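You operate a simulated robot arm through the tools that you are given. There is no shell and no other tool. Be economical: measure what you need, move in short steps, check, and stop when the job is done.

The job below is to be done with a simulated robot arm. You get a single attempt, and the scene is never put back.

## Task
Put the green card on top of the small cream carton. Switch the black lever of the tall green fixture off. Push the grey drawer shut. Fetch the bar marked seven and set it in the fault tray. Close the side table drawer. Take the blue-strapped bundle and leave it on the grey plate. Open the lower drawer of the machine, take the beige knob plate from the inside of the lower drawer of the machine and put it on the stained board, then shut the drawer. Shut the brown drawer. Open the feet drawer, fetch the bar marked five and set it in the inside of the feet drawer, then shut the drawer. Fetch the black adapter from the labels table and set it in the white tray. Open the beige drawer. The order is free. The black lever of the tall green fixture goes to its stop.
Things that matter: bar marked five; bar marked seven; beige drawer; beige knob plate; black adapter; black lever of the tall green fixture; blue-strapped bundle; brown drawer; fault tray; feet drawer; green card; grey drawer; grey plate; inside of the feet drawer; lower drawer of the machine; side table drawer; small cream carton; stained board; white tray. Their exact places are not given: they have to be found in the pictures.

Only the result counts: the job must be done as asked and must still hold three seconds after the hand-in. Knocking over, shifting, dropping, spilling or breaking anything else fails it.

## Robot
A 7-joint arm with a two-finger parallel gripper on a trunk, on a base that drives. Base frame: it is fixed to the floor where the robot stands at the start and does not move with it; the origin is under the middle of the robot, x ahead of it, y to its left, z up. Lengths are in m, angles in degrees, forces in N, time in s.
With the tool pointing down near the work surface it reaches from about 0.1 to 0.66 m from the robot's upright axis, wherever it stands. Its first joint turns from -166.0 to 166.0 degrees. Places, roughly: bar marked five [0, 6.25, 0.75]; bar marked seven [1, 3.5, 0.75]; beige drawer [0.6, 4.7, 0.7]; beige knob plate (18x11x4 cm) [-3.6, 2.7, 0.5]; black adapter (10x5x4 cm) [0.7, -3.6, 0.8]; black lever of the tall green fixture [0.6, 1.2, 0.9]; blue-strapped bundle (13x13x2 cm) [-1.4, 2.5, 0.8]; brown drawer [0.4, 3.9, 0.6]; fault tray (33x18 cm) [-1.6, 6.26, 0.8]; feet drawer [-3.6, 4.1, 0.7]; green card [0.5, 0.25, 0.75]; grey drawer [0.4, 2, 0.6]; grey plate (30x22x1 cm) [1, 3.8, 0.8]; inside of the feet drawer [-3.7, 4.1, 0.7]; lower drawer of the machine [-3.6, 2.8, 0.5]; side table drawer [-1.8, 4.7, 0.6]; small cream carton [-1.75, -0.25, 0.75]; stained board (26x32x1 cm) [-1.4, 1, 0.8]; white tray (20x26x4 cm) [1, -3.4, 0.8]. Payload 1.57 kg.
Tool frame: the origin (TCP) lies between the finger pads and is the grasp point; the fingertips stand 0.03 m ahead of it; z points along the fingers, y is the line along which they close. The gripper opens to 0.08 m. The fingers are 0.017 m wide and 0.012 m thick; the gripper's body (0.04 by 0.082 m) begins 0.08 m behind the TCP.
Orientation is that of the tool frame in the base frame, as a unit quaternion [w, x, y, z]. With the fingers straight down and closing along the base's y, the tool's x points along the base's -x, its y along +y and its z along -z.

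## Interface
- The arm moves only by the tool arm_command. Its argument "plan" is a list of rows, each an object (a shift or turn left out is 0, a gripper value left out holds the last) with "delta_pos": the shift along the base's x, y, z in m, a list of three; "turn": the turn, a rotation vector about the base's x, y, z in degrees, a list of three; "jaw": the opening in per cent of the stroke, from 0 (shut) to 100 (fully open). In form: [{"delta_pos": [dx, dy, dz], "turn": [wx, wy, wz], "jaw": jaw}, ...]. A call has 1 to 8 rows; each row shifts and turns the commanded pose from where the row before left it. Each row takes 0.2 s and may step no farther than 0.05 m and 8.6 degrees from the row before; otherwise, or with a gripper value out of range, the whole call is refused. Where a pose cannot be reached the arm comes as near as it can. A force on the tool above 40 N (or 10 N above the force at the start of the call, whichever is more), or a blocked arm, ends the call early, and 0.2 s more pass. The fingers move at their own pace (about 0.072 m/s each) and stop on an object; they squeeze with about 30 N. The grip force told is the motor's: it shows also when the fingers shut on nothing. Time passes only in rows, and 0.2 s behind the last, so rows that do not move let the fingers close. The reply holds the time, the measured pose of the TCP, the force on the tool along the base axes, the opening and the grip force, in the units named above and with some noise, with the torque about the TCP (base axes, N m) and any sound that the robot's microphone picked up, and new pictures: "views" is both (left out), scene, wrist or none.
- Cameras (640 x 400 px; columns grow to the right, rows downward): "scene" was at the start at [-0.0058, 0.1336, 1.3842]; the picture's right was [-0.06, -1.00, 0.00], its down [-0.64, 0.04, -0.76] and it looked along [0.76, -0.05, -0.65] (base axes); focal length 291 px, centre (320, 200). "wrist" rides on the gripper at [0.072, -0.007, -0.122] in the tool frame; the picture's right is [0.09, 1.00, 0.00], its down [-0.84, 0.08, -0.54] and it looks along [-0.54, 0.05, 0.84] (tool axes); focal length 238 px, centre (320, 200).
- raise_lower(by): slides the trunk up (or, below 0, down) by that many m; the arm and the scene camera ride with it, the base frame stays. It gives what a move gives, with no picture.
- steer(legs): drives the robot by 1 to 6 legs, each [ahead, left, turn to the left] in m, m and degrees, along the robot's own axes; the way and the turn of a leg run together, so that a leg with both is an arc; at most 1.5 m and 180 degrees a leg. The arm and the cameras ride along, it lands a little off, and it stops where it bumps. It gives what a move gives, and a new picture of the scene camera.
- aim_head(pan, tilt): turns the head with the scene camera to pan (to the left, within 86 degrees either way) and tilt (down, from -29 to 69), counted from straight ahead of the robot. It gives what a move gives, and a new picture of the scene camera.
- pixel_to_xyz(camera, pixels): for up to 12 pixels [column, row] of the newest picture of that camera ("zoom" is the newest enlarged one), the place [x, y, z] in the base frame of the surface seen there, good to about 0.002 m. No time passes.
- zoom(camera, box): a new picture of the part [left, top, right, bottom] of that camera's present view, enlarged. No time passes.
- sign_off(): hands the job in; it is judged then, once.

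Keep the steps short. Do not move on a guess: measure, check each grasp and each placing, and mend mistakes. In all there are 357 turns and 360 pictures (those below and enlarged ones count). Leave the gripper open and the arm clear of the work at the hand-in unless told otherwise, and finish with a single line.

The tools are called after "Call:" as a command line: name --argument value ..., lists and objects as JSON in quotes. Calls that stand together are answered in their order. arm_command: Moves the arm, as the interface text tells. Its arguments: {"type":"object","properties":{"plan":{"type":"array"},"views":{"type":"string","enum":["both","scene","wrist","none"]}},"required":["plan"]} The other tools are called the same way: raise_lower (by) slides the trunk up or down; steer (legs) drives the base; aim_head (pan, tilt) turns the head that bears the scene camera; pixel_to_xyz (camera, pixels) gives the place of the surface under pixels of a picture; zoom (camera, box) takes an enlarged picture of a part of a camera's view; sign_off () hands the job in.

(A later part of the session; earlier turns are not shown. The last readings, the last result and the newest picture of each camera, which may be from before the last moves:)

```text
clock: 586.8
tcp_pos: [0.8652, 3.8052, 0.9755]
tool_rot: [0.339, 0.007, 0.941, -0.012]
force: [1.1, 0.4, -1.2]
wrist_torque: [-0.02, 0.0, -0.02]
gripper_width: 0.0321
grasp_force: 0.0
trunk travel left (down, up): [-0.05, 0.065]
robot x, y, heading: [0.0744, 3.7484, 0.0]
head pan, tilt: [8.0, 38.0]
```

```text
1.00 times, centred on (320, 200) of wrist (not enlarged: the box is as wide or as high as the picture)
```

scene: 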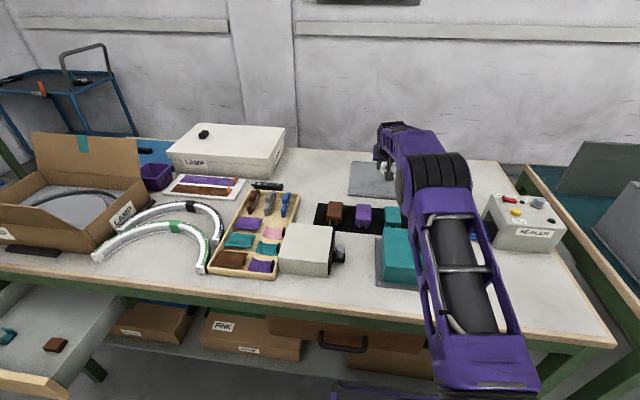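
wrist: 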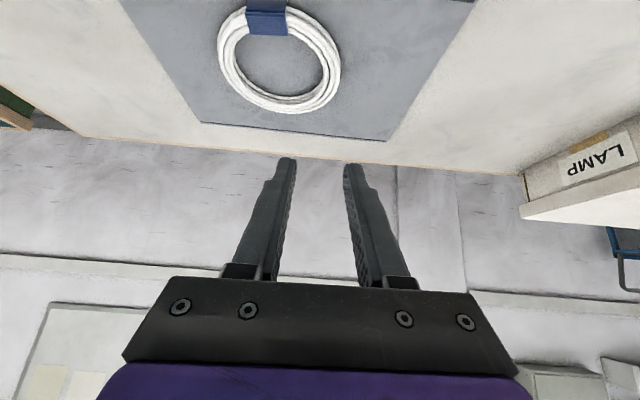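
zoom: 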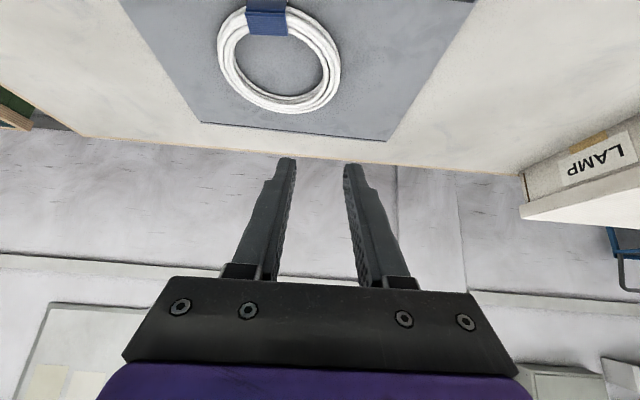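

Bundle is on the grey plate. Retract, then drive toward bar five at the far wall.

Call:
arm_command --plan '[{"delta_pos": [-0.04, 0, 0.02]}, {"delta_pos": [-0.045, 0, 0.01]}, {"delta_pos": [-0.045, 0, 0.01], "turn": [0, 8, 0]}, {"delta_pos": [-0.045, 0, 0], "turn": [0, 8, 0]}, {"delta_pos": [-0.045, 0, 0], "turn": [0, 8, 0]}, {"delta_pos": [-0.045, 0, 0], "turn": [0, 8, 0]}, {"delta_pos": [-0.03, 0, 0], "turn": [0, 8, 0]}, {"delta_pos": [-0.03, 0, 0]}]' --views "none"

Call:
steer --legs '[[-0.55, 0, 0], [0, 0, 90], [1.45, 0, 0]]'

Call:
aim_head --pan -15 --tilt 35

```text
clock: 588.6
tcp_pos: [0.5426, 3.8039, 1.0178]
tool_rot: [-0.003, 0.003, 1.0, -0.012]
force: [-0.1, 0.3, 0.6]
wrist_torque: [-0.03, 0.05, 0.04]
gripper_width: 0.032
grasp_force: 0.1
trunk travel left (down, up): [-0.05, 0.065]
robot x, y, heading: [0.0758, 3.7504, -0.1]
head pan, tilt: [8.0, 38.0]
```

```text
clock: 602.7
tcp_pos: [-0.5797, 5.6873, 1.0188]
tool_rot: [-0.007, 0.715, -0.699, 0.01]
force: [0.1, -0.6, -0.5]
wrist_torque: [-0.02, 0.01, 0.0]
gripper_width: 0.032
grasp_force: 0.0
trunk travel left (down, up): [-0.05, 0.065]
robot x, y, heading: [-0.5136, 5.2187, 91.6]
head pan, tilt: [8.0, 38.0]
```

scene: 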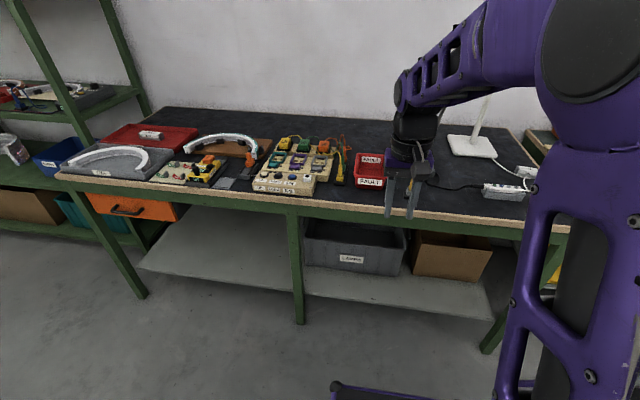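

```text
clock: 603.5
tcp_pos: [-0.5804, 5.6866, 1.018]
tool_rot: [-0.007, 0.715, -0.699, 0.011]
force: [-0.1, 1.0, 0.0]
wrist_torque: [0.02, 0.03, -0.01]
gripper_width: 0.032
grasp_force: 0.1
trunk travel left (down, up): [-0.05, 0.065]
robot x, y, heading: [-0.5142, 5.2184, 91.7]
head pan, tilt: [-15.0, 35.0]
```

scene: 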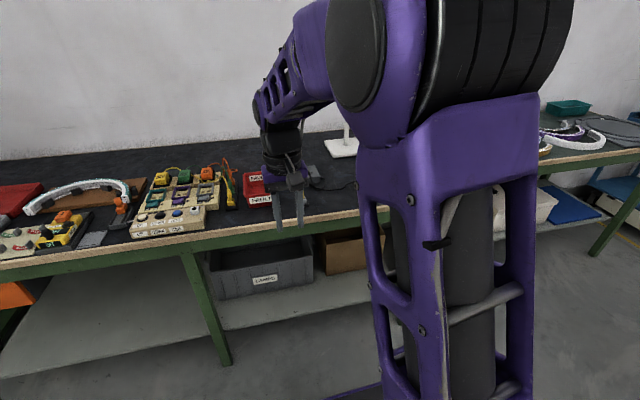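

Call:
steer --legs '[[0, -0.5, -1.7]]'

Call:
aim_head --pan 10 --tilt 38

```text
clock: 608.8
tcp_pos: [-0.0654, 5.6923, 1.0174]
tool_rot: [0.007, -0.702, 0.712, -0.011]
force: [0.1, -0.3, 0.1]
wrist_torque: [0.02, 0.02, -0.01]
gripper_width: 0.0319
grasp_force: 0.1
trunk travel left (down, up): [-0.05, 0.065]
robot x, y, heading: [-0.0112, 5.2195, 89.1]
head pan, tilt: [-15.0, 35.0]
```

scene: 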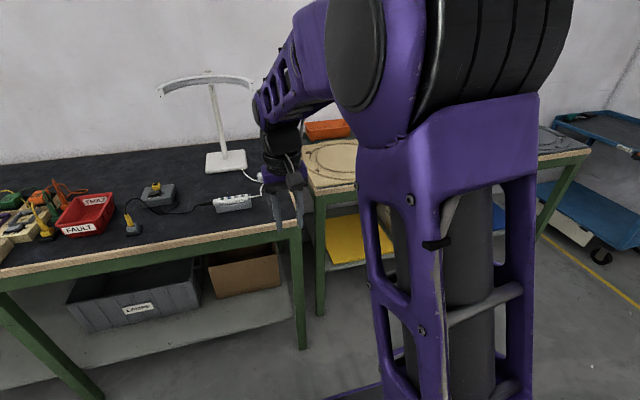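

```text
clock: 609.7
tcp_pos: [-0.0649, 5.6916, 1.0189]
tool_rot: [0.008, -0.702, 0.712, -0.011]
force: [0.5, -1.2, 0.1]
wrist_torque: [0.02, 0.01, -0.05]
gripper_width: 0.0322
grasp_force: 0.1
trunk travel left (down, up): [-0.05, 0.065]
robot x, y, heading: [-0.0129, 5.2204, 89.0]
head pan, tilt: [10.0, 38.0]
```

scene: 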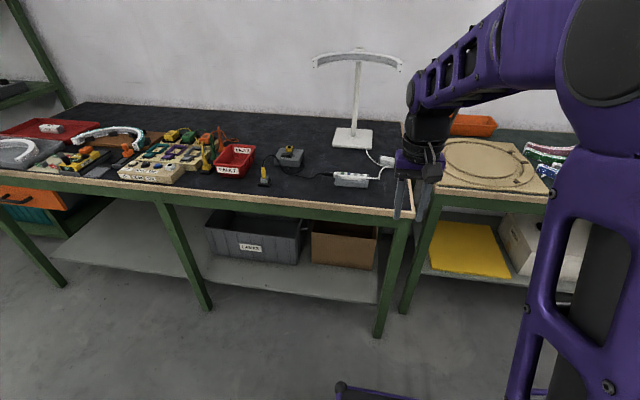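

Call:
zoom --camera "scene" --box '[300, 110, 460, 210]'

Call:
pixel_to_xyz --camera "scene" --pixels '[[352, 178], [388, 162], [350, 137], [410, 205], [320, 175], [300, 205]]'

```text
4.00 times, centred on (380, 160) of scene
```

zoom: 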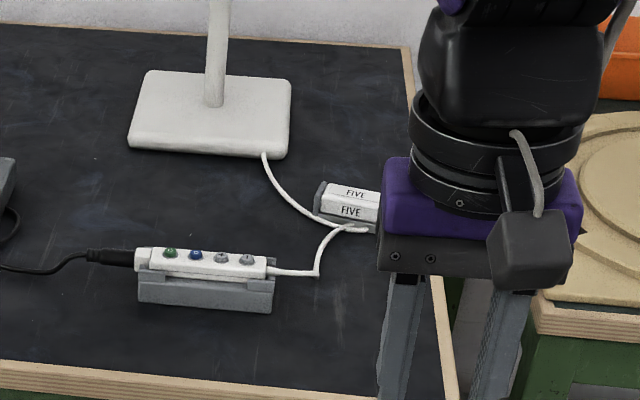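

```text
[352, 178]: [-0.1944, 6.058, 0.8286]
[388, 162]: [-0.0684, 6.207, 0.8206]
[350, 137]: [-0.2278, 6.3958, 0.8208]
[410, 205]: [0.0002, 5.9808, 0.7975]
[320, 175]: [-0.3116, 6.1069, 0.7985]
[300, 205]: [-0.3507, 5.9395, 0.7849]
```

Bar FIVE lies at about (-0.06,6.215), with a lamp cable at its front-left. Drive closer and yaw the gripper so it closes along y.

Call:
arm_command --plan '[{"turn": [0, 0, -8.2], "jaw": 80}, {"turn": [0, 0, -8.2]}, {"turn": [0, 0, -8.2]}, {"turn": [0, 0, -8.2]}, {"turn": [0, 0, -8.2]}, {"turn": [0, 0, -8.2]}, {"turn": [0, 0, -8.2]}, {"turn": [0, 0, -8.2]}]' --views "none"

Call:
arm_command --plan '[{"turn": [0, 0, -8.2]}, {"turn": [0, 0, -8.2]}, {"turn": [0, 0, -8.0]}, {"turn": [0, 0, 0]}]' --views "none"

Call:
steer --legs '[[0.33, 0, 1]]'

Call:
zoom --camera "wrist" --box '[0, 0, 640, 400]'

```text
clock: 611.5
tcp_pos: [-0.0637, 5.6923, 1.0178]
tool_rot: [0.0, -0.203, 0.979, -0.014]
force: [-0.3, -0.3, -0.3]
wrist_torque: [0.0, -0.04, 0.01]
gripper_width: 0.064
grasp_force: 0.0
trunk travel left (down, up): [-0.05, 0.065]
robot x, y, heading: [-0.013, 5.2255, 89.2]
head pan, tilt: [10.0, 38.0]
```

```text
clock: 612.5
tcp_pos: [-0.0649, 5.6921, 1.0167]
tool_rot: [-0.003, 0.007, 1.0, -0.013]
force: [0.3, -0.1, -0.9]
wrist_torque: [-0.01, 0.0, -0.01]
gripper_width: 0.0641
grasp_force: 0.1
trunk travel left (down, up): [-0.05, 0.065]
robot x, y, heading: [-0.0158, 5.2243, 89.0]
head pan, tilt: [10.0, 38.0]
```

```text
clock: 614.7
tcp_pos: [-0.0654, 6.0189, 1.0177]
tool_rot: [-0.003, 0.004, 1.0, -0.013]
force: [1.2, 1.1, 0.0]
wrist_torque: [0.0, -0.01, 0.0]
gripper_width: 0.064
grasp_force: 0.0
trunk travel left (down, up): [-0.05, 0.065]
robot x, y, heading: [-0.0129, 5.5506, 89.7]
head pan, tilt: [10.0, 38.0]
```

scene: 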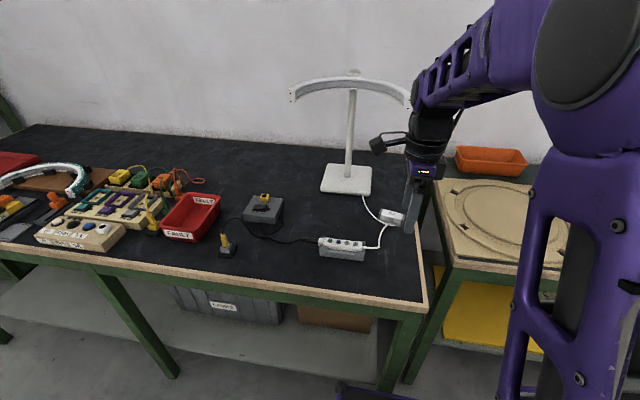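

```text
1.00 times, centred on (320, 200) of wrist (not enlarged: the box is as wide or as high as the picture)
```

zoom: 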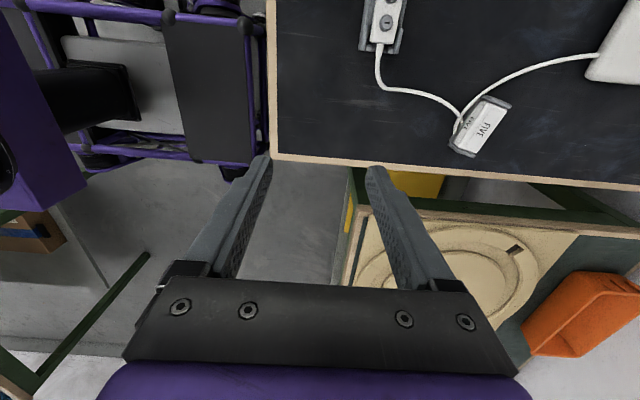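

Call:
zoom --camera "wrist" --box '[430, 70, 540, 180]'

Call:
pixel_to_xyz --camera "zoom" --pixels '[[290, 115], [470, 140], [400, 130], [180, 315], [330, 270], [210, 270], [430, 190], [300, 200], [370, 210], [220, 180], [175, 200], [250, 200]]'

```text
3.64 times, centred on (485, 125) of wrist
```

zoom: 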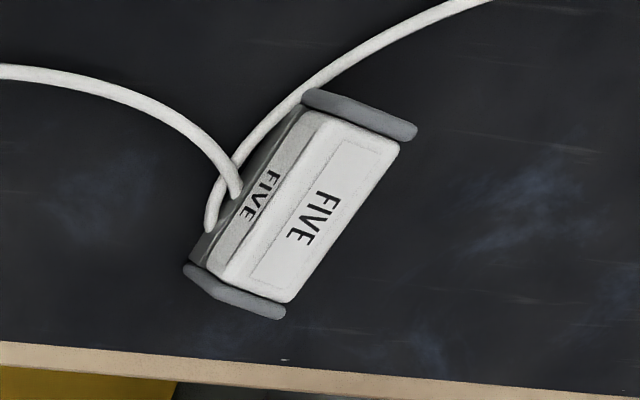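

```text
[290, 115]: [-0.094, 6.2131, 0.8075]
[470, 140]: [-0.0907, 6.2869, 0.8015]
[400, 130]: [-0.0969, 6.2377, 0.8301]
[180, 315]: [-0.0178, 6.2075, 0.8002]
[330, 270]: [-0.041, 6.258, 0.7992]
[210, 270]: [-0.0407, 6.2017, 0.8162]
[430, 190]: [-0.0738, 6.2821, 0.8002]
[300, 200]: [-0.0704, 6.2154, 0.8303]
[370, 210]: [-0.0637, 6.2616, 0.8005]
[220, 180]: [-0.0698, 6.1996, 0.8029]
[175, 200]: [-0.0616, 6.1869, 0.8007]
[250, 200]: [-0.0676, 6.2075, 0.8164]
```

Call:
pixel_to_xyz --camera "zoom" --pixels '[[330, 115], [398, 145], [280, 293], [215, 262], [350, 105], [235, 292], [310, 210], [340, 180], [260, 250]]'

```text
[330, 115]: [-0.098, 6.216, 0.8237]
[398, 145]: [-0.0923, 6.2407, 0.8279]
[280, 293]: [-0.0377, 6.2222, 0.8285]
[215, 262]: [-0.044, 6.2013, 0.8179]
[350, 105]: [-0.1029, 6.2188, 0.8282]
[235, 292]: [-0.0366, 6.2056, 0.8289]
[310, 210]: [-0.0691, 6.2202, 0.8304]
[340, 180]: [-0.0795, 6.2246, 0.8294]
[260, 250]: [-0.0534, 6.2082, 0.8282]
```

Bar FIVE: centre ≈(-0.068,6.220), axis turned about -17°, top 0.829; cable ends lie against its front, so I'll grip high (tips ≥0.814). Yaw -17° and move over it.

Call:
arm_command --plan '[{"delta_pos": [0, 0.04, 0], "turn": [0, 0, -8.5]}, {"delta_pos": [0, 0.04, -0.01], "turn": [0, 0, -8.5]}, {"delta_pos": [0.002, 0.04, -0.02]}, {"delta_pos": [0.002, 0.04, -0.02]}, {"delta_pos": [0.001, 0.039, -0.03]}, {"delta_pos": [0, 0, -0.03], "jaw": 62}, {"delta_pos": [0, 0, 0]}]' --views "both"

```text
clock: 616.5
tcp_pos: [-0.0337, 6.2212, 0.9142]
tool_rot: [-0.003, 0.169, 0.986, -0.003]
force: [0.1, 0.0, -0.8]
wrist_torque: [0.01, -0.01, 0.0]
gripper_width: 0.0498
grasp_force: 0.1
trunk travel left (down, up): [-0.05, 0.065]
robot x, y, heading: [-0.0062, 5.5475, 89.1]
head pan, tilt: [10.0, 38.0]
stopped in row 7: the arm was blocked; the commanded pose is now the measured one
```

scene: 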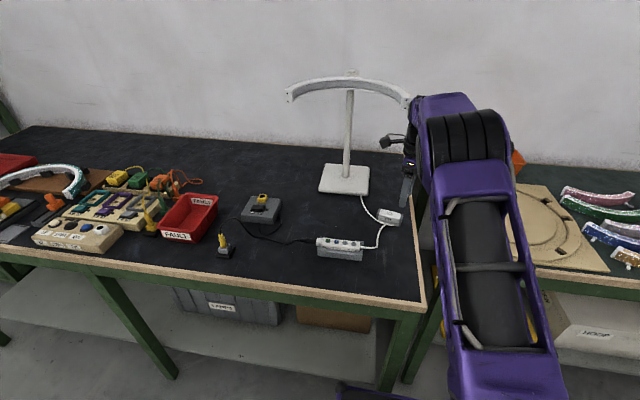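
wrist: 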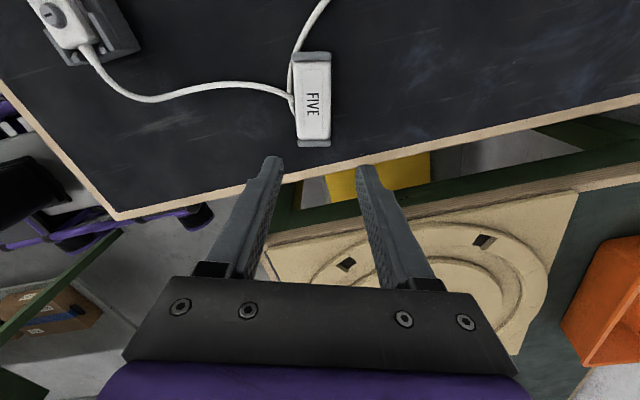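

The arm was blocked, likely by the lamp's arch near the wrist. Check before moving.

Call:
zoom --camera "scene" --box '[270, 60, 450, 240]'

Call:
pixel_to_xyz --camera "scene" --pixels '[[405, 98], [395, 92], [350, 80], [290, 94], [348, 175], [386, 143], [408, 170]]'

```text
2.22 times, centred on (360, 150) of scene
```

zoom: 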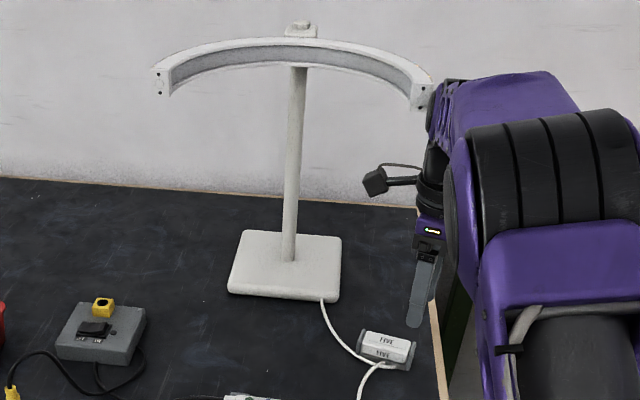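

```text
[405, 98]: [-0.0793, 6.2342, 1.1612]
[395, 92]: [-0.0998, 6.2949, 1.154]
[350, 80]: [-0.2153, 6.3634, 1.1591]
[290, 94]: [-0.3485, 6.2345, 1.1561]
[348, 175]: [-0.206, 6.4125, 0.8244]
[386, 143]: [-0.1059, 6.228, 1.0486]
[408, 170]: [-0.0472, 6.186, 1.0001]
```

Call:
pixel_to_xyz --camera "zoom" --pixels '[[432, 100], [440, 80], [435, 130], [440, 150], [460, 75], [420, 105], [416, 88], [425, 180], [412, 100]]'

Call:
zoom --camera "scene" --box '[370, 80, 450, 160]'

```text
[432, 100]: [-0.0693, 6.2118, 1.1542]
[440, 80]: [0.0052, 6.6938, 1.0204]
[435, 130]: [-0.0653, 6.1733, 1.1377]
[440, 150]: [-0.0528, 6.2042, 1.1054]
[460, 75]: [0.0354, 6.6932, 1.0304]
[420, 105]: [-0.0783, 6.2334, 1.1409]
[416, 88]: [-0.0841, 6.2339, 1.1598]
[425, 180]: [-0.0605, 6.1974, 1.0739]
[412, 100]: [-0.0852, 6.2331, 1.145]
```

```text
5.00 times, centred on (410, 120) of scene
```

zoom: 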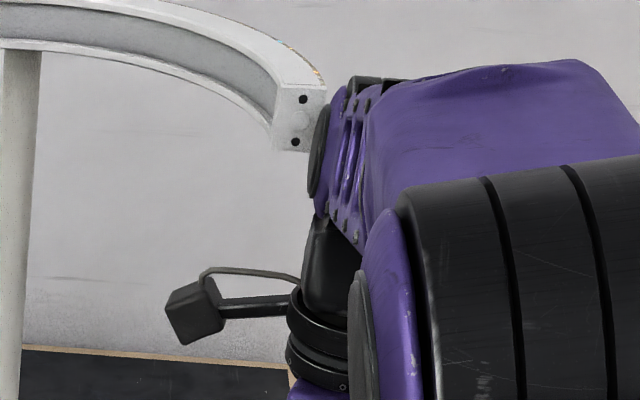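

The wrist's side touched the arch end at (-0.079,6.234,1.15). I'll back off to the right, lean the tool sideways 30° (wrist to the right, away from the lamp), then approach again.

Call:
arm_command --plan '[{"delta_pos": [0.03, -0.02, 0]}, {"delta_pos": [0.03, -0.035, 0]}, {"delta_pos": [0, -0.03, 0], "turn": [2.2, 7.2, 0]}, {"delta_pos": [0, -0.02, 0], "turn": [2.2, 7.2, 0]}, {"turn": [2.2, 7.2, 0]}, {"turn": [2.2, 7.2, 0]}, {"delta_pos": [0, 0, 0]}]' --views "both"

```text
clock: 618.1
tcp_pos: [0.0186, 6.1146, 0.9136]
tool_rot: [-0.261, 0.158, 0.952, 0.028]
force: [0.0, -0.7, 0.4]
wrist_torque: [0.01, 0.02, 0.02]
gripper_width: 0.0496
grasp_force: 0.0
trunk travel left (down, up): [-0.05, 0.065]
robot x, y, heading: [-0.0065, 5.5499, 89.4]
head pan, tilt: [10.0, 38.0]
```

scene: 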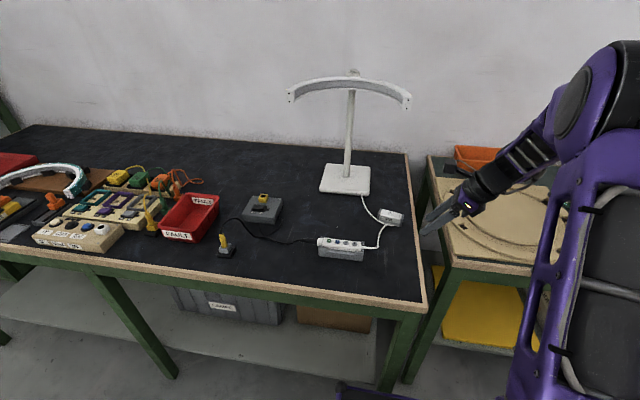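
wrist: 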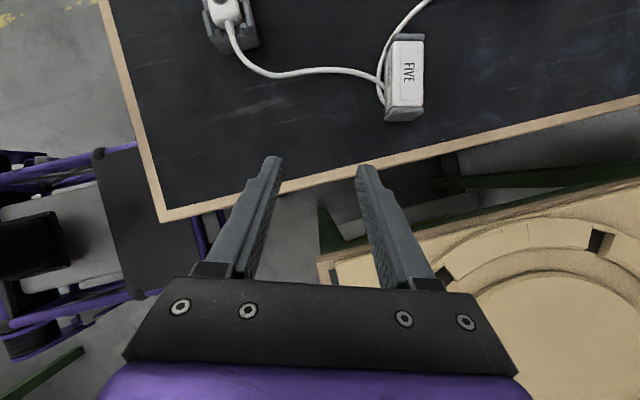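

Call:
pixel_to_xyz --camera "wrist" --pixels '[[393, 42], [423, 42], [420, 108], [390, 106], [407, 75], [380, 75], [383, 100], [385, 60]]'

Call:
arm_command --plan '[{"delta_pos": [-0.02, 0.035, 0]}, {"delta_pos": [-0.02, 0.035, 0]}, {"delta_pos": [-0.02, 0.032, -0.01]}, {"delta_pos": [-0.015, 0, -0.02]}, {"delta_pos": [0, 0, 0]}]' --views "both"

```text
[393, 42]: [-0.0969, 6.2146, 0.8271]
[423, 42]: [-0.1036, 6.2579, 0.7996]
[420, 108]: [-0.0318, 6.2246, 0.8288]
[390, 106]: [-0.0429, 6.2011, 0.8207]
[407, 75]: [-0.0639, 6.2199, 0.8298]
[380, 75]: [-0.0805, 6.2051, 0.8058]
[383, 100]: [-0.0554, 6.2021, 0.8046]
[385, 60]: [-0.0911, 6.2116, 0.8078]
```

```text
clock: 619.3
tcp_pos: [-0.0569, 6.2157, 0.886]
tool_rot: [-0.261, 0.16, 0.952, 0.029]
force: [0.1, 0.4, 0.0]
wrist_torque: [0.0, 0.01, 0.04]
gripper_width: 0.0497
grasp_force: 0.1
trunk travel left (down, up): [-0.05, 0.065]
robot x, y, heading: [-0.0107, 5.5514, 89.3]
head pan, tilt: [10.0, 38.0]
```

scene: 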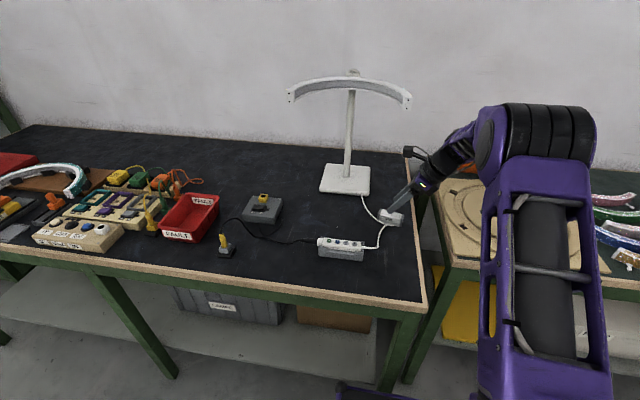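
wrist: 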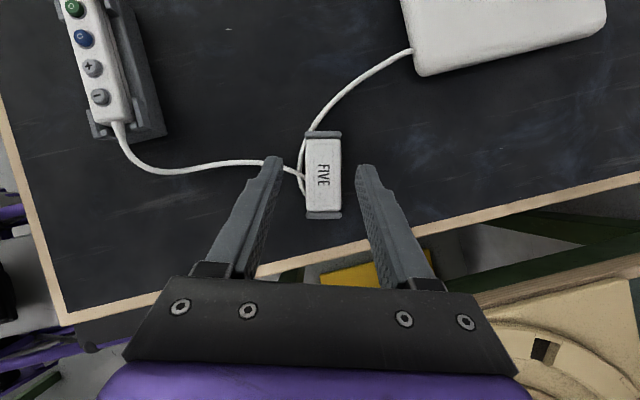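

Aligned and clear of the lamp. Descend 0.042.

Call:
arm_command --plan '[{"delta_pos": [0, 0.001, -0.025]}, {"delta_pos": [0, 0, -0.017]}, {"delta_pos": [0, 0, 0]}]' --views "wrist"

Call:
zoom --camera "wrist" --box '[230, 90, 410, 240]'

```text
clock: 620.1
tcp_pos: [-0.0564, 6.2175, 0.8414]
tool_rot: [-0.26, 0.159, 0.952, 0.028]
force: [-0.2, -0.5, 0.1]
wrist_torque: [0.0, 0.04, 0.03]
gripper_width: 0.0494
grasp_force: 0.1
trunk travel left (down, up): [-0.05, 0.065]
robot x, y, heading: [-0.0133, 5.5512, 89.6]
head pan, tilt: [10.0, 38.0]
```

wrist: 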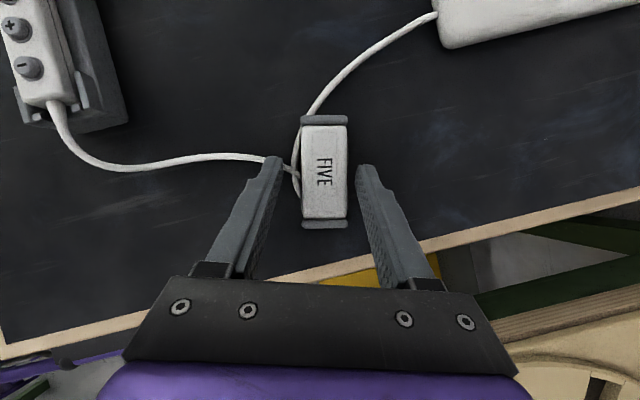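

```text
2.67 times, centred on (320, 165) of wrist
```

zoom: 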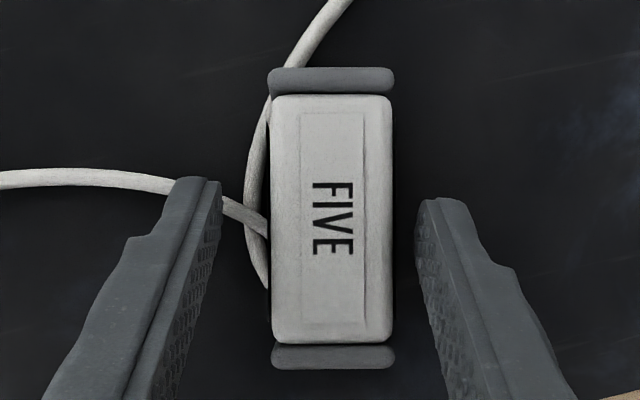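

No contact with cables. Close, then lift gently watching force.

Call:
arm_command --plan '[{"jaw": 40}, {"jaw": 20}, {"jaw": 20}, {"jaw": 20}, {"delta_pos": [0, 0, 0.01]}, {"delta_pos": [0, 0, 0.02]}, {"delta_pos": [0.01, 0, 0.02]}]' --views "both"

```text
clock: 621.7
tcp_pos: [-0.0471, 6.2189, 0.8914]
tool_rot: [-0.26, 0.159, 0.952, 0.029]
force: [0.5, 0.5, -0.4]
wrist_torque: [0.0, 0.04, 0.0]
gripper_width: 0.0299
grasp_force: 29.9
trunk travel left (down, up): [-0.05, 0.065]
robot x, y, heading: [-0.0104, 5.5484, 89.8]
head pan, tilt: [10.0, 38.0]
```

scene: 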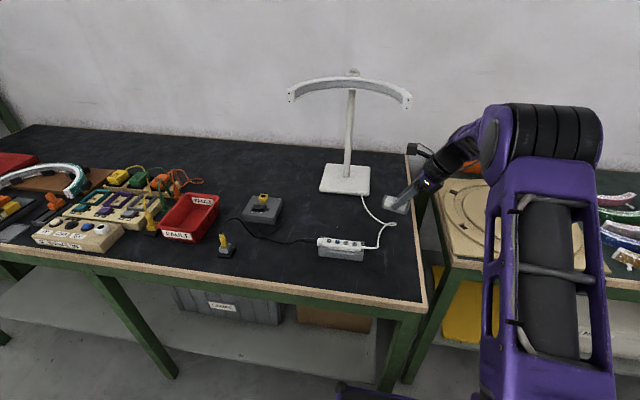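
wrist: 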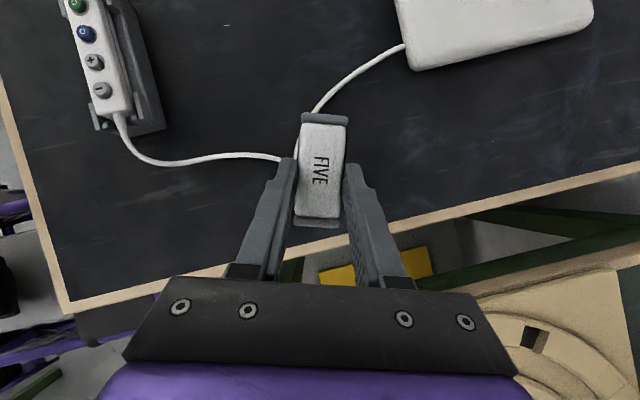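

Bar five is held; cables stayed. Withdraw toward me, then straighten.

Call:
arm_command --plan '[{"delta_pos": [0.02, -0.03, 0.02]}, {"delta_pos": [0.01, -0.045, 0.01]}, {"delta_pos": [0, -0.045, 0.01]}, {"delta_pos": [0, -0.045, 0.01]}, {"delta_pos": [0, -0.02, 0.02], "turn": [-2.2, -7.2, 0]}, {"delta_pos": [0, -0.02, 0.02], "turn": [-2.2, -7.2, 0]}, {"delta_pos": [0, -0.02, 0], "turn": [-2.2, -7.2, 0]}, {"delta_pos": [0, -0.02, 0], "turn": [-2.2, -7.2, 0]}]' --views "none"

Call:
arm_command --plan '[{"turn": [0, 0, 8.5], "delta_pos": [0, -0.02, 0]}, {"turn": [0, 0, 8.5], "delta_pos": [0, -0.02, 0]}]' --views "none"

Call:
steer --legs '[[-0.3, 0, 0], [0, 0.5, 0.5], [0, 0, 90]]'

```text
clock: 623.5
tcp_pos: [-0.0157, 5.9752, 0.9811]
tool_rot: [-0.002, 0.166, 0.986, -0.005]
force: [0.7, -0.1, -0.5]
wrist_torque: [0.01, 0.02, 0.0]
gripper_width: 0.0299
grasp_force: 29.9
trunk travel left (down, up): [-0.05, 0.065]
robot x, y, heading: [-0.0078, 5.551, 89.5]
head pan, tilt: [10.0, 38.0]
```

```text
clock: 624.1
tcp_pos: [-0.0165, 5.9344, 0.9822]
tool_rot: [-0.002, 0.017, 1.0, -0.006]
force: [-0.2, 0.5, -0.4]
wrist_torque: [-0.01, -0.01, -0.04]
gripper_width: 0.0299
grasp_force: 29.6
trunk travel left (down, up): [-0.05, 0.065]
robot x, y, heading: [-0.0141, 5.5496, 89.6]
head pan, tilt: [10.0, 38.0]
```

```text
clock: 634.9
tcp_pos: [-0.8926, 5.248, 0.9813]
tool_rot: [0.002, -0.695, 0.719, -0.004]
force: [0.5, -0.9, 0.4]
wrist_torque: [-0.04, -0.01, 0.0]
gripper_width: 0.0296
grasp_force: 30.0
trunk travel left (down, up): [-0.05, 0.065]
robot x, y, heading: [-0.5105, 5.2577, 179.7]
head pan, tilt: [10.0, 38.0]
```

scene: 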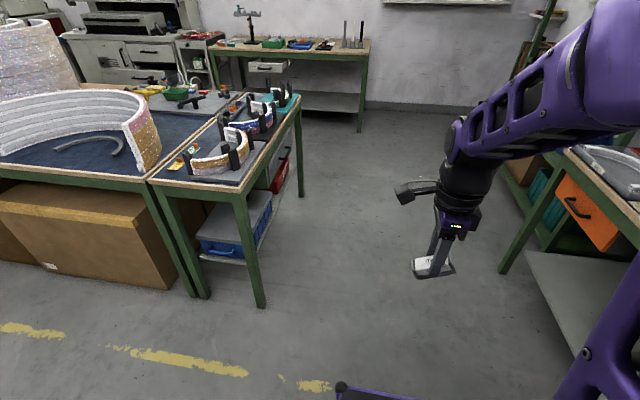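

Drive to the west aisle in front of the feet drawer.

Call:
steer --legs '[[1.2, 0.05, 0], [1.12, 0, 0], [0, 1.08, 0]]'

Call:
aim_head --pan 0 --tilt 42

```text
clock: 656.8
tcp_pos: [-3.1921, 4.122, 0.9816]
tool_rot: [0.002, -0.689, 0.724, -0.006]
force: [0.0, 0.5, -0.4]
wrist_torque: [0.01, -0.01, -0.01]
gripper_width: 0.0299
grasp_force: 29.4
trunk travel left (down, up): [-0.05, 0.065]
robot x, y, heading: [-2.8072, 4.1241, 178.5]
head pan, tilt: [10.0, 38.0]
```

scene: 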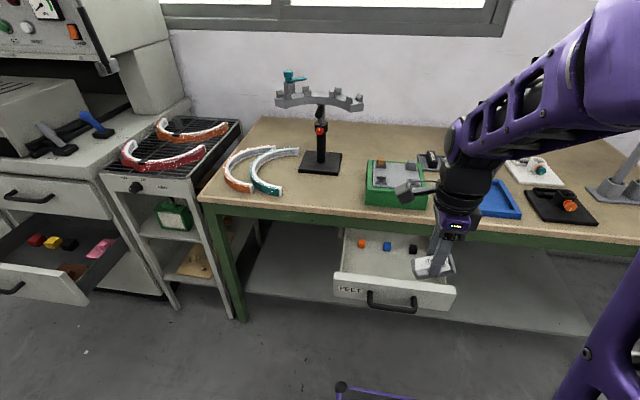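

```text
clock: 657.5
tcp_pos: [-3.1917, 4.1235, 0.9817]
tool_rot: [0.003, -0.689, 0.725, -0.006]
force: [-0.5, 1.1, -0.5]
wrist_torque: [0.01, 0.0, -0.01]
gripper_width: 0.0298
grasp_force: 30.8
trunk travel left (down, up): [-0.05, 0.065]
robot x, y, heading: [-2.8091, 4.1215, 178.8]
head pan, tilt: [0.0, 42.0]
```

scene: 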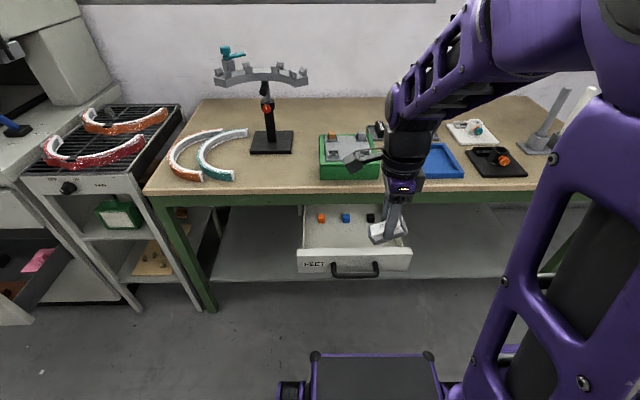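

The bar is now inclined in the grip, so I must lean 30° again (tips to robot-left) before placing. Move over the drawer while leaning.

Call:
arm_command --plan '[{"delta_pos": [-0.035, -0.005, -0.02], "turn": [-7.5, 0, 0]}, {"delta_pos": [-0.035, -0.005, -0.02], "turn": [-7.5, 0, 0]}, {"delta_pos": [-0.035, -0.005, -0.02], "turn": [-7.5, 0, 0]}, {"delta_pos": [-0.035, -0.005, -0.02], "turn": [-7.5, 0, 0]}, {"delta_pos": [-0.035, -0.005, -0.03]}, {"delta_pos": [-0.03, -0.005, -0.03]}, {"delta_pos": [0, 0, -0.03]}, {"delta_pos": [0, 0, 0]}]' --views "both"

```text
clock: 659.3
tcp_pos: [-3.3942, 4.0933, 0.8104]
tool_rot: [-0.175, -0.666, 0.699, -0.192]
force: [-0.6, 0.3, 0.4]
wrist_torque: [-0.05, -0.04, 0.02]
gripper_width: 0.0298
grasp_force: 30.7
trunk travel left (down, up): [-0.05, 0.065]
robot x, y, heading: [-2.8079, 4.1278, 178.7]
head pan, tilt: [0.0, 42.0]
```

scene: 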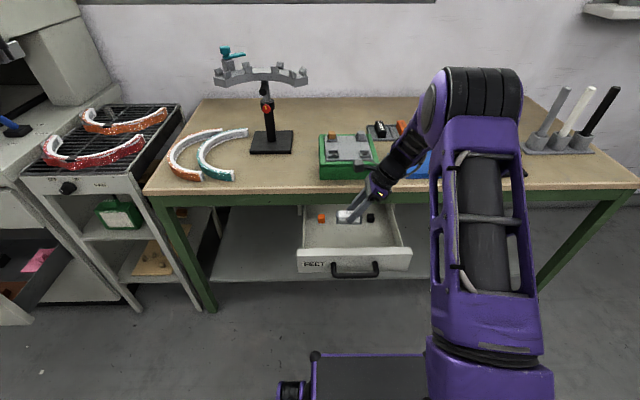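
wrist: 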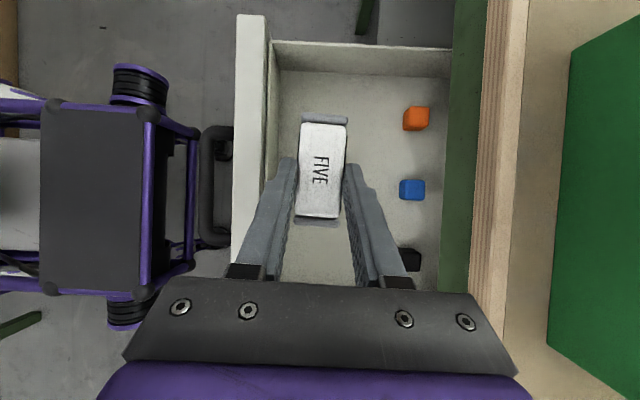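

Centred over the drawer. Lower in steps.

Call:
arm_command --plan '[{"delta_pos": [-0.004, -0.005, -0.04]}, {"delta_pos": [0, -0.005, -0.04]}, {"delta_pos": [0, 0, -0.025]}, {"delta_pos": [0, 0, 0]}]' --views "wrist"

```text
clock: 660.3
tcp_pos: [-3.3975, 4.0857, 0.7056]
tool_rot: [-0.176, -0.665, 0.699, -0.193]
force: [0.9, 0.3, 0.2]
wrist_torque: [0.01, -0.02, 0.0]
gripper_width: 0.0297
grasp_force: 30.3
trunk travel left (down, up): [-0.05, 0.065]
robot x, y, heading: [-2.8075, 4.1243, 178.6]
head pan, tilt: [0.0, 42.0]
```

wrist: 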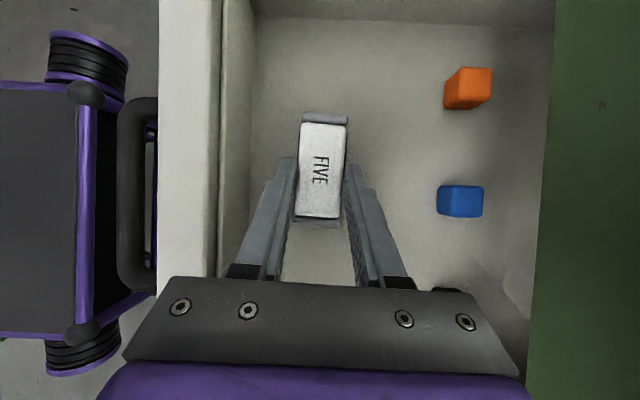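

Call:
arm_command --plan '[{"delta_pos": [0, 0, -0.008]}, {"delta_pos": [0, 0, -0.005]}, {"delta_pos": [0, 0, -0.003]}, {"delta_pos": [0, 0, 0]}]' --views "none"

```text
clock: 661.3
tcp_pos: [-3.4009, 4.0852, 0.6926]
tool_rot: [-0.177, -0.666, 0.699, -0.191]
force: [0.8, 0.6, 11.3]
wrist_torque: [-0.24, 0.15, 0.0]
gripper_width: 0.0298
grasp_force: 30.2
trunk travel left (down, up): [-0.05, 0.065]
robot x, y, heading: [-2.8092, 4.1268, 178.6]
head pan, tilt: [0.0, 42.0]
```

Touching the drawer floor. Release and lift.

Call:
arm_command --plan '[{"jaw": 50}, {"jaw": 60}, {"jaw": 60}, {"delta_pos": [0, 0, 0.03]}, {"delta_pos": [0, 0.005, 0.04]}, {"delta_pos": [0, 0.005, 0.04]}, {"delta_pos": [0.02, 0.005, 0.04], "turn": [7.5, 0, 0]}, {"delta_pos": [0.03, 0, 0.03], "turn": [7.5, 0, 0]}]' --views "wrist"

```text
clock: 663.1
tcp_pos: [-3.3471, 4.0981, 0.8729]
tool_rot: [-0.086, -0.683, 0.718, -0.099]
force: [-1.2, 0.8, -0.2]
wrist_torque: [-0.03, -0.03, 0.0]
gripper_width: 0.0478
grasp_force: 0.1
trunk travel left (down, up): [-0.05, 0.065]
robot x, y, heading: [-2.8082, 4.1213, 178.5]
head pan, tilt: [0.0, 42.0]
```

wrist: 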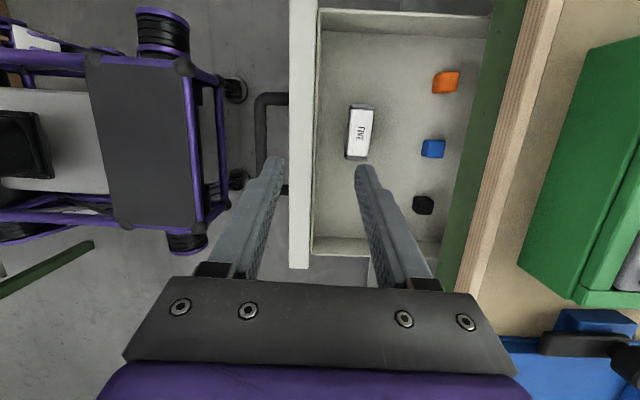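

Bar five lies flat in the feet drawer. Now shut it: back the base 0.1 m, close the jaw and come down in front of the handle.

Call:
steer --legs '[[-0.1, 0, 1]]'

Call:
arm_command --plan '[{"delta_pos": [0.03, 0, 0.01], "turn": [7.5, 0, 0], "jaw": 0}, {"delta_pos": [0.03, 0, 0], "turn": [7.5, 0, 0]}, {"delta_pos": [0.02, 0, -0.02], "turn": [0, 8, 0]}, {"delta_pos": [0, 0, -0.04], "turn": [0, 8, 0]}, {"delta_pos": [0, 0, -0.04], "turn": [0, 8, 0]}, {"delta_pos": [0, 0, -0.04]}, {"delta_pos": [0, 0, -0.04]}, {"delta_pos": [0, 0, 0]}]' --views "both"

```text
clock: 664.3
tcp_pos: [-3.2492, 4.0891, 0.8719]
tool_rot: [-0.087, -0.689, 0.713, -0.1]
force: [0.5, -0.2, 0.3]
wrist_torque: [0.02, -0.04, 0.01]
gripper_width: 0.0477
grasp_force: 0.0
trunk travel left (down, up): [-0.05, 0.065]
robot x, y, heading: [-2.7089, 4.1212, 179.8]
head pan, tilt: [0.0, 42.0]
```

scene: 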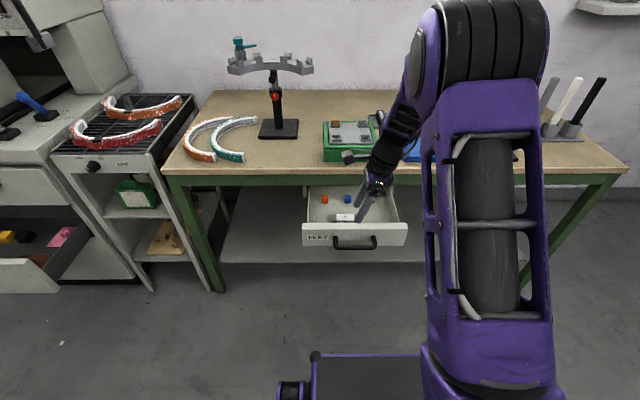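

```text
clock: 666.1
tcp_pos: [-3.1691, 4.0876, 0.7058]
tool_rot: [-0.145, -0.681, 0.705, 0.138]
force: [-0.3, -0.8, -1.4]
wrist_torque: [0.0, 0.0, 0.0]
gripper_width: 0.0001
grasp_force: 21.7
trunk travel left (down, up): [-0.05, 0.065]
robot x, y, heading: [-2.7105, 4.1224, 179.8]
head pan, tilt: [0.0, 42.0]
```

scene: 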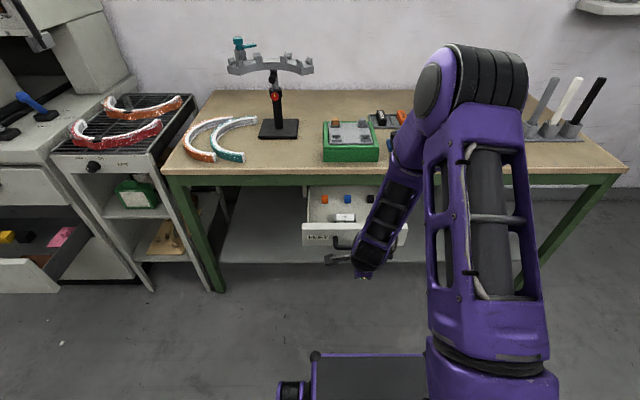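
wrist: 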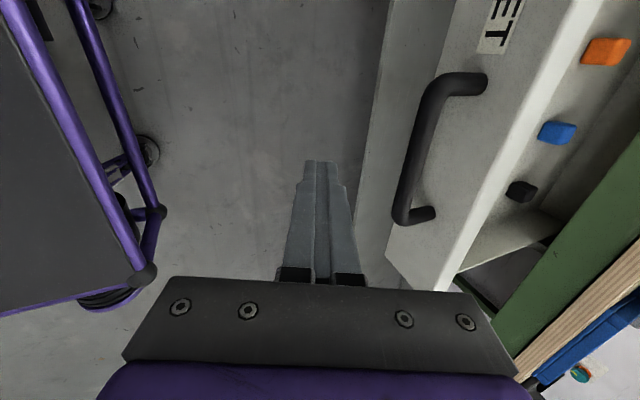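

Lower 1.2 cm and push -x steadily.

Call:
arm_command --plan '[{"delta_pos": [0, 0.002, -0.012]}, {"delta_pos": [-0.03, 0, 0]}, {"delta_pos": [-0.03, 0, 0]}, {"delta_pos": [-0.03, 0, 0]}, {"delta_pos": [-0.03, 0, 0]}, {"delta_pos": [-0.03, 0, 0]}, {"delta_pos": [-0.03, 0, 0]}, {"delta_pos": [0, 0, 0]}]' --views "both"

```text
clock: 667.9
tcp_pos: [-3.3492, 4.0889, 0.6926]
tool_rot: [-0.146, -0.68, 0.705, 0.139]
force: [-0.1, 0.1, 0.0]
wrist_torque: [0.01, 0.01, 0.01]
gripper_width: 0.0
grasp_force: 21.6
trunk travel left (down, up): [-0.05, 0.065]
robot x, y, heading: [-2.7083, 4.1217, 180.0]
head pan, tilt: [0.0, 42.0]
```

scene: 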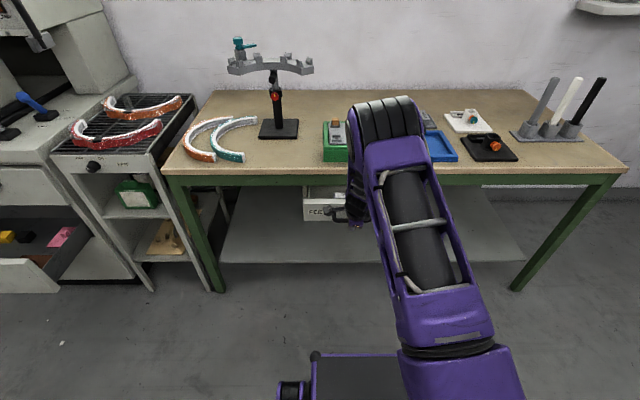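
wrist: 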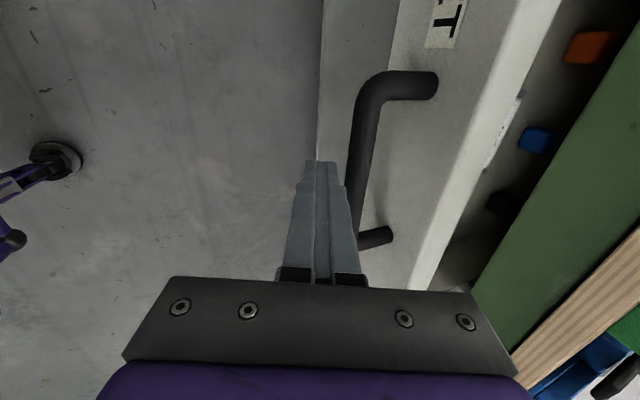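

Call:
steer --legs '[[0.07, 0, 0]]'

Call:
arm_command --plan '[{"delta_pos": [-0.015, 0, 0]}, {"delta_pos": [-0.01, 0, 0]}, {"delta_pos": [-0.01, 0, 0]}, {"delta_pos": [-0.01, 0, 0]}, {"delta_pos": [-0.01, 0, 0]}]' --views "scene"

```text
clock: 668.9
tcp_pos: [-3.4197, 4.0893, 0.6912]
tool_rot: [-0.146, -0.681, 0.705, 0.138]
force: [0.1, -0.5, 0.4]
wrist_torque: [-0.01, 0.02, -0.03]
gripper_width: 0.0
grasp_force: 21.2
trunk travel left (down, up): [-0.05, 0.065]
robot x, y, heading: [-2.7836, 4.1204, 179.6]
head pan, tilt: [0.0, 42.0]
```

scene: 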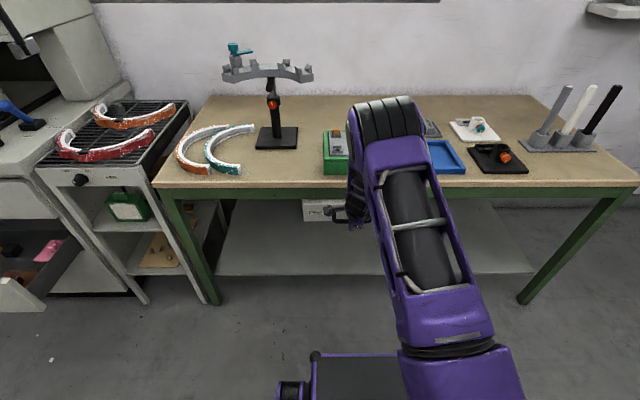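

```text
clock: 669.9
tcp_pos: [-3.4561, 4.0873, 0.6867]
tool_rot: [-0.141, -0.683, 0.705, 0.13]
force: [0.9, -0.1, -0.6]
wrist_torque: [-0.01, 0.04, -0.02]
gripper_width: 0.0
grasp_force: 21.1
trunk travel left (down, up): [-0.05, 0.065]
robot x, y, heading: [-2.7775, 4.1193, 179.5]
head pan, tilt: [0.0, 42.0]
stopped in row 4: the force on the tool passed its limit at 50 N (the readings are from after the stop); the commanded pose is now the measured one
```

scene: 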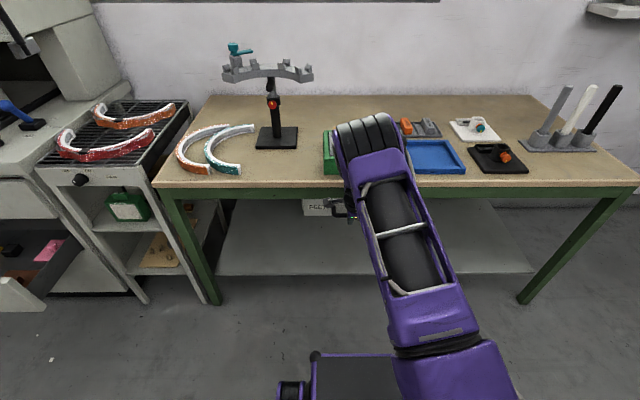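

Call:
pixel_to_xyz --camera "scene" --pixels '[[308, 206], [315, 212], [308, 212], [310, 203]]'

Call:
arm_command --plan '[{"delta_pos": [0.04, 0, 0]}, {"delta_pos": [0.045, 0, 0]}, {"delta_pos": [0.04, 0, 0.02]}, {"delta_pos": [0.03, 0, 0.035]}, {"delta_pos": [0.0, 0, 0.045], "turn": [0, -8, 0]}, {"delta_pos": [0.0, 0, 0.045], "turn": [0, -8, 0]}, {"delta_pos": [0.0, 0, 0.045], "turn": [0, -7, 0]}, {"delta_pos": [0, 0, 0.045]}]' --views "scene"

Call:
zoom --camera "scene" --box '[270, 170, 410, 250]'

Call:
pixel_to_xyz --camera "zoom" --pixels '[[160, 160], [300, 160], [200, 190], [200, 110], [450, 160]]'

```text
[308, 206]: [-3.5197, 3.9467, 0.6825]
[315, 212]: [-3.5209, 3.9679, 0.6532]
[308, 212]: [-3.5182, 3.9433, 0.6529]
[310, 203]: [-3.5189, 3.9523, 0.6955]
```

```text
clock: 671.7
tcp_pos: [-3.3017, 4.0857, 0.9238]
tool_rot: [0.004, -0.695, 0.719, -0.007]
force: [0.6, -0.9, -0.1]
wrist_torque: [0.02, -0.01, -0.02]
gripper_width: 0.0
grasp_force: 21.1
trunk travel left (down, up): [-0.05, 0.065]
robot x, y, heading: [-2.7813, 4.1268, 179.5]
head pan, tilt: [0.0, 42.0]
```

scene: 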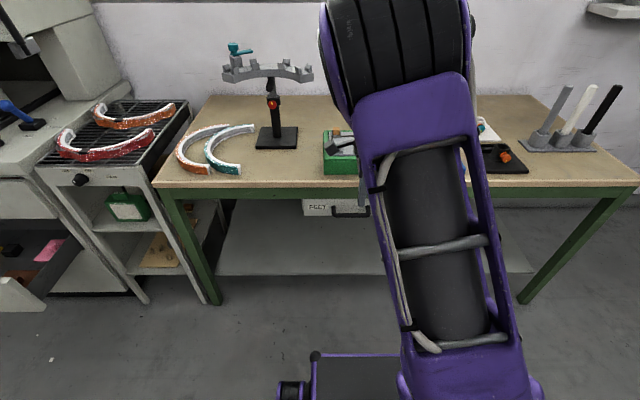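

```text
4.57 times, centred on (340, 210) of scene
```

zoom: 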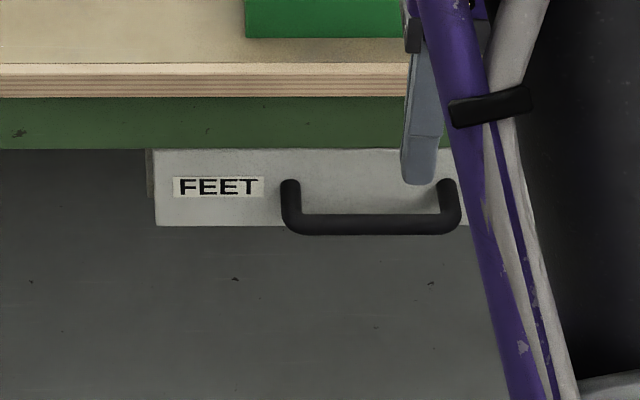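

```text
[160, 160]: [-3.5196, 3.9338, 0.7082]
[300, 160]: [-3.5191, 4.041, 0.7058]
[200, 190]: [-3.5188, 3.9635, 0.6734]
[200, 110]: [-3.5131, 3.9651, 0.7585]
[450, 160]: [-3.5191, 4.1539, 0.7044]
```

Feet drawer is shut (x -3.519 as before). Now the machine's lower drawer: drive left to y≈2.8.

Call:
steer --legs '[[-0.07, 0, 0], [0, 1.33, 0.5]]'

Call:
pixel_to_xyz --camera "scene" --pixels '[[345, 320], [300, 310], [400, 315], [330, 300], [350, 325]]'

```text
clock: 685.1
tcp_pos: [-3.2353, 2.7748, 0.9238]
tool_rot: [0.003, -0.698, 0.716, -0.007]
force: [0.2, 0.5, 0.2]
wrist_torque: [0.01, 0.02, 0.03]
gripper_width: 0.0002
grasp_force: 21.6
trunk travel left (down, up): [-0.05, 0.065]
robot x, y, heading: [-2.7157, 2.8149, -179.6]
head pan, tilt: [0.0, 42.0]
```

scene: 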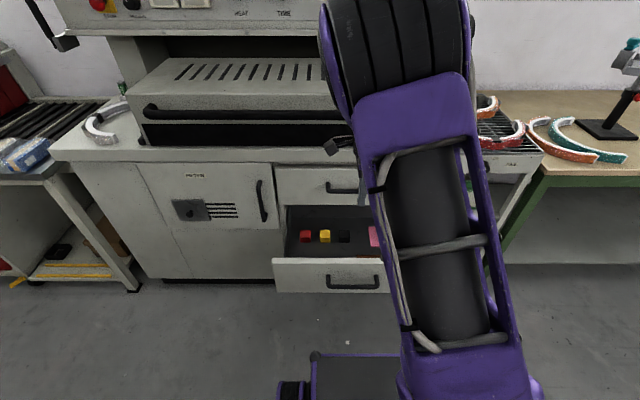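

```text
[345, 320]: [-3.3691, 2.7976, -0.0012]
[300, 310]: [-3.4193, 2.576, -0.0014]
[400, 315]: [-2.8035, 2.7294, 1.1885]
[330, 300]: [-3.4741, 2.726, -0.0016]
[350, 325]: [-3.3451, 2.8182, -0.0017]
```

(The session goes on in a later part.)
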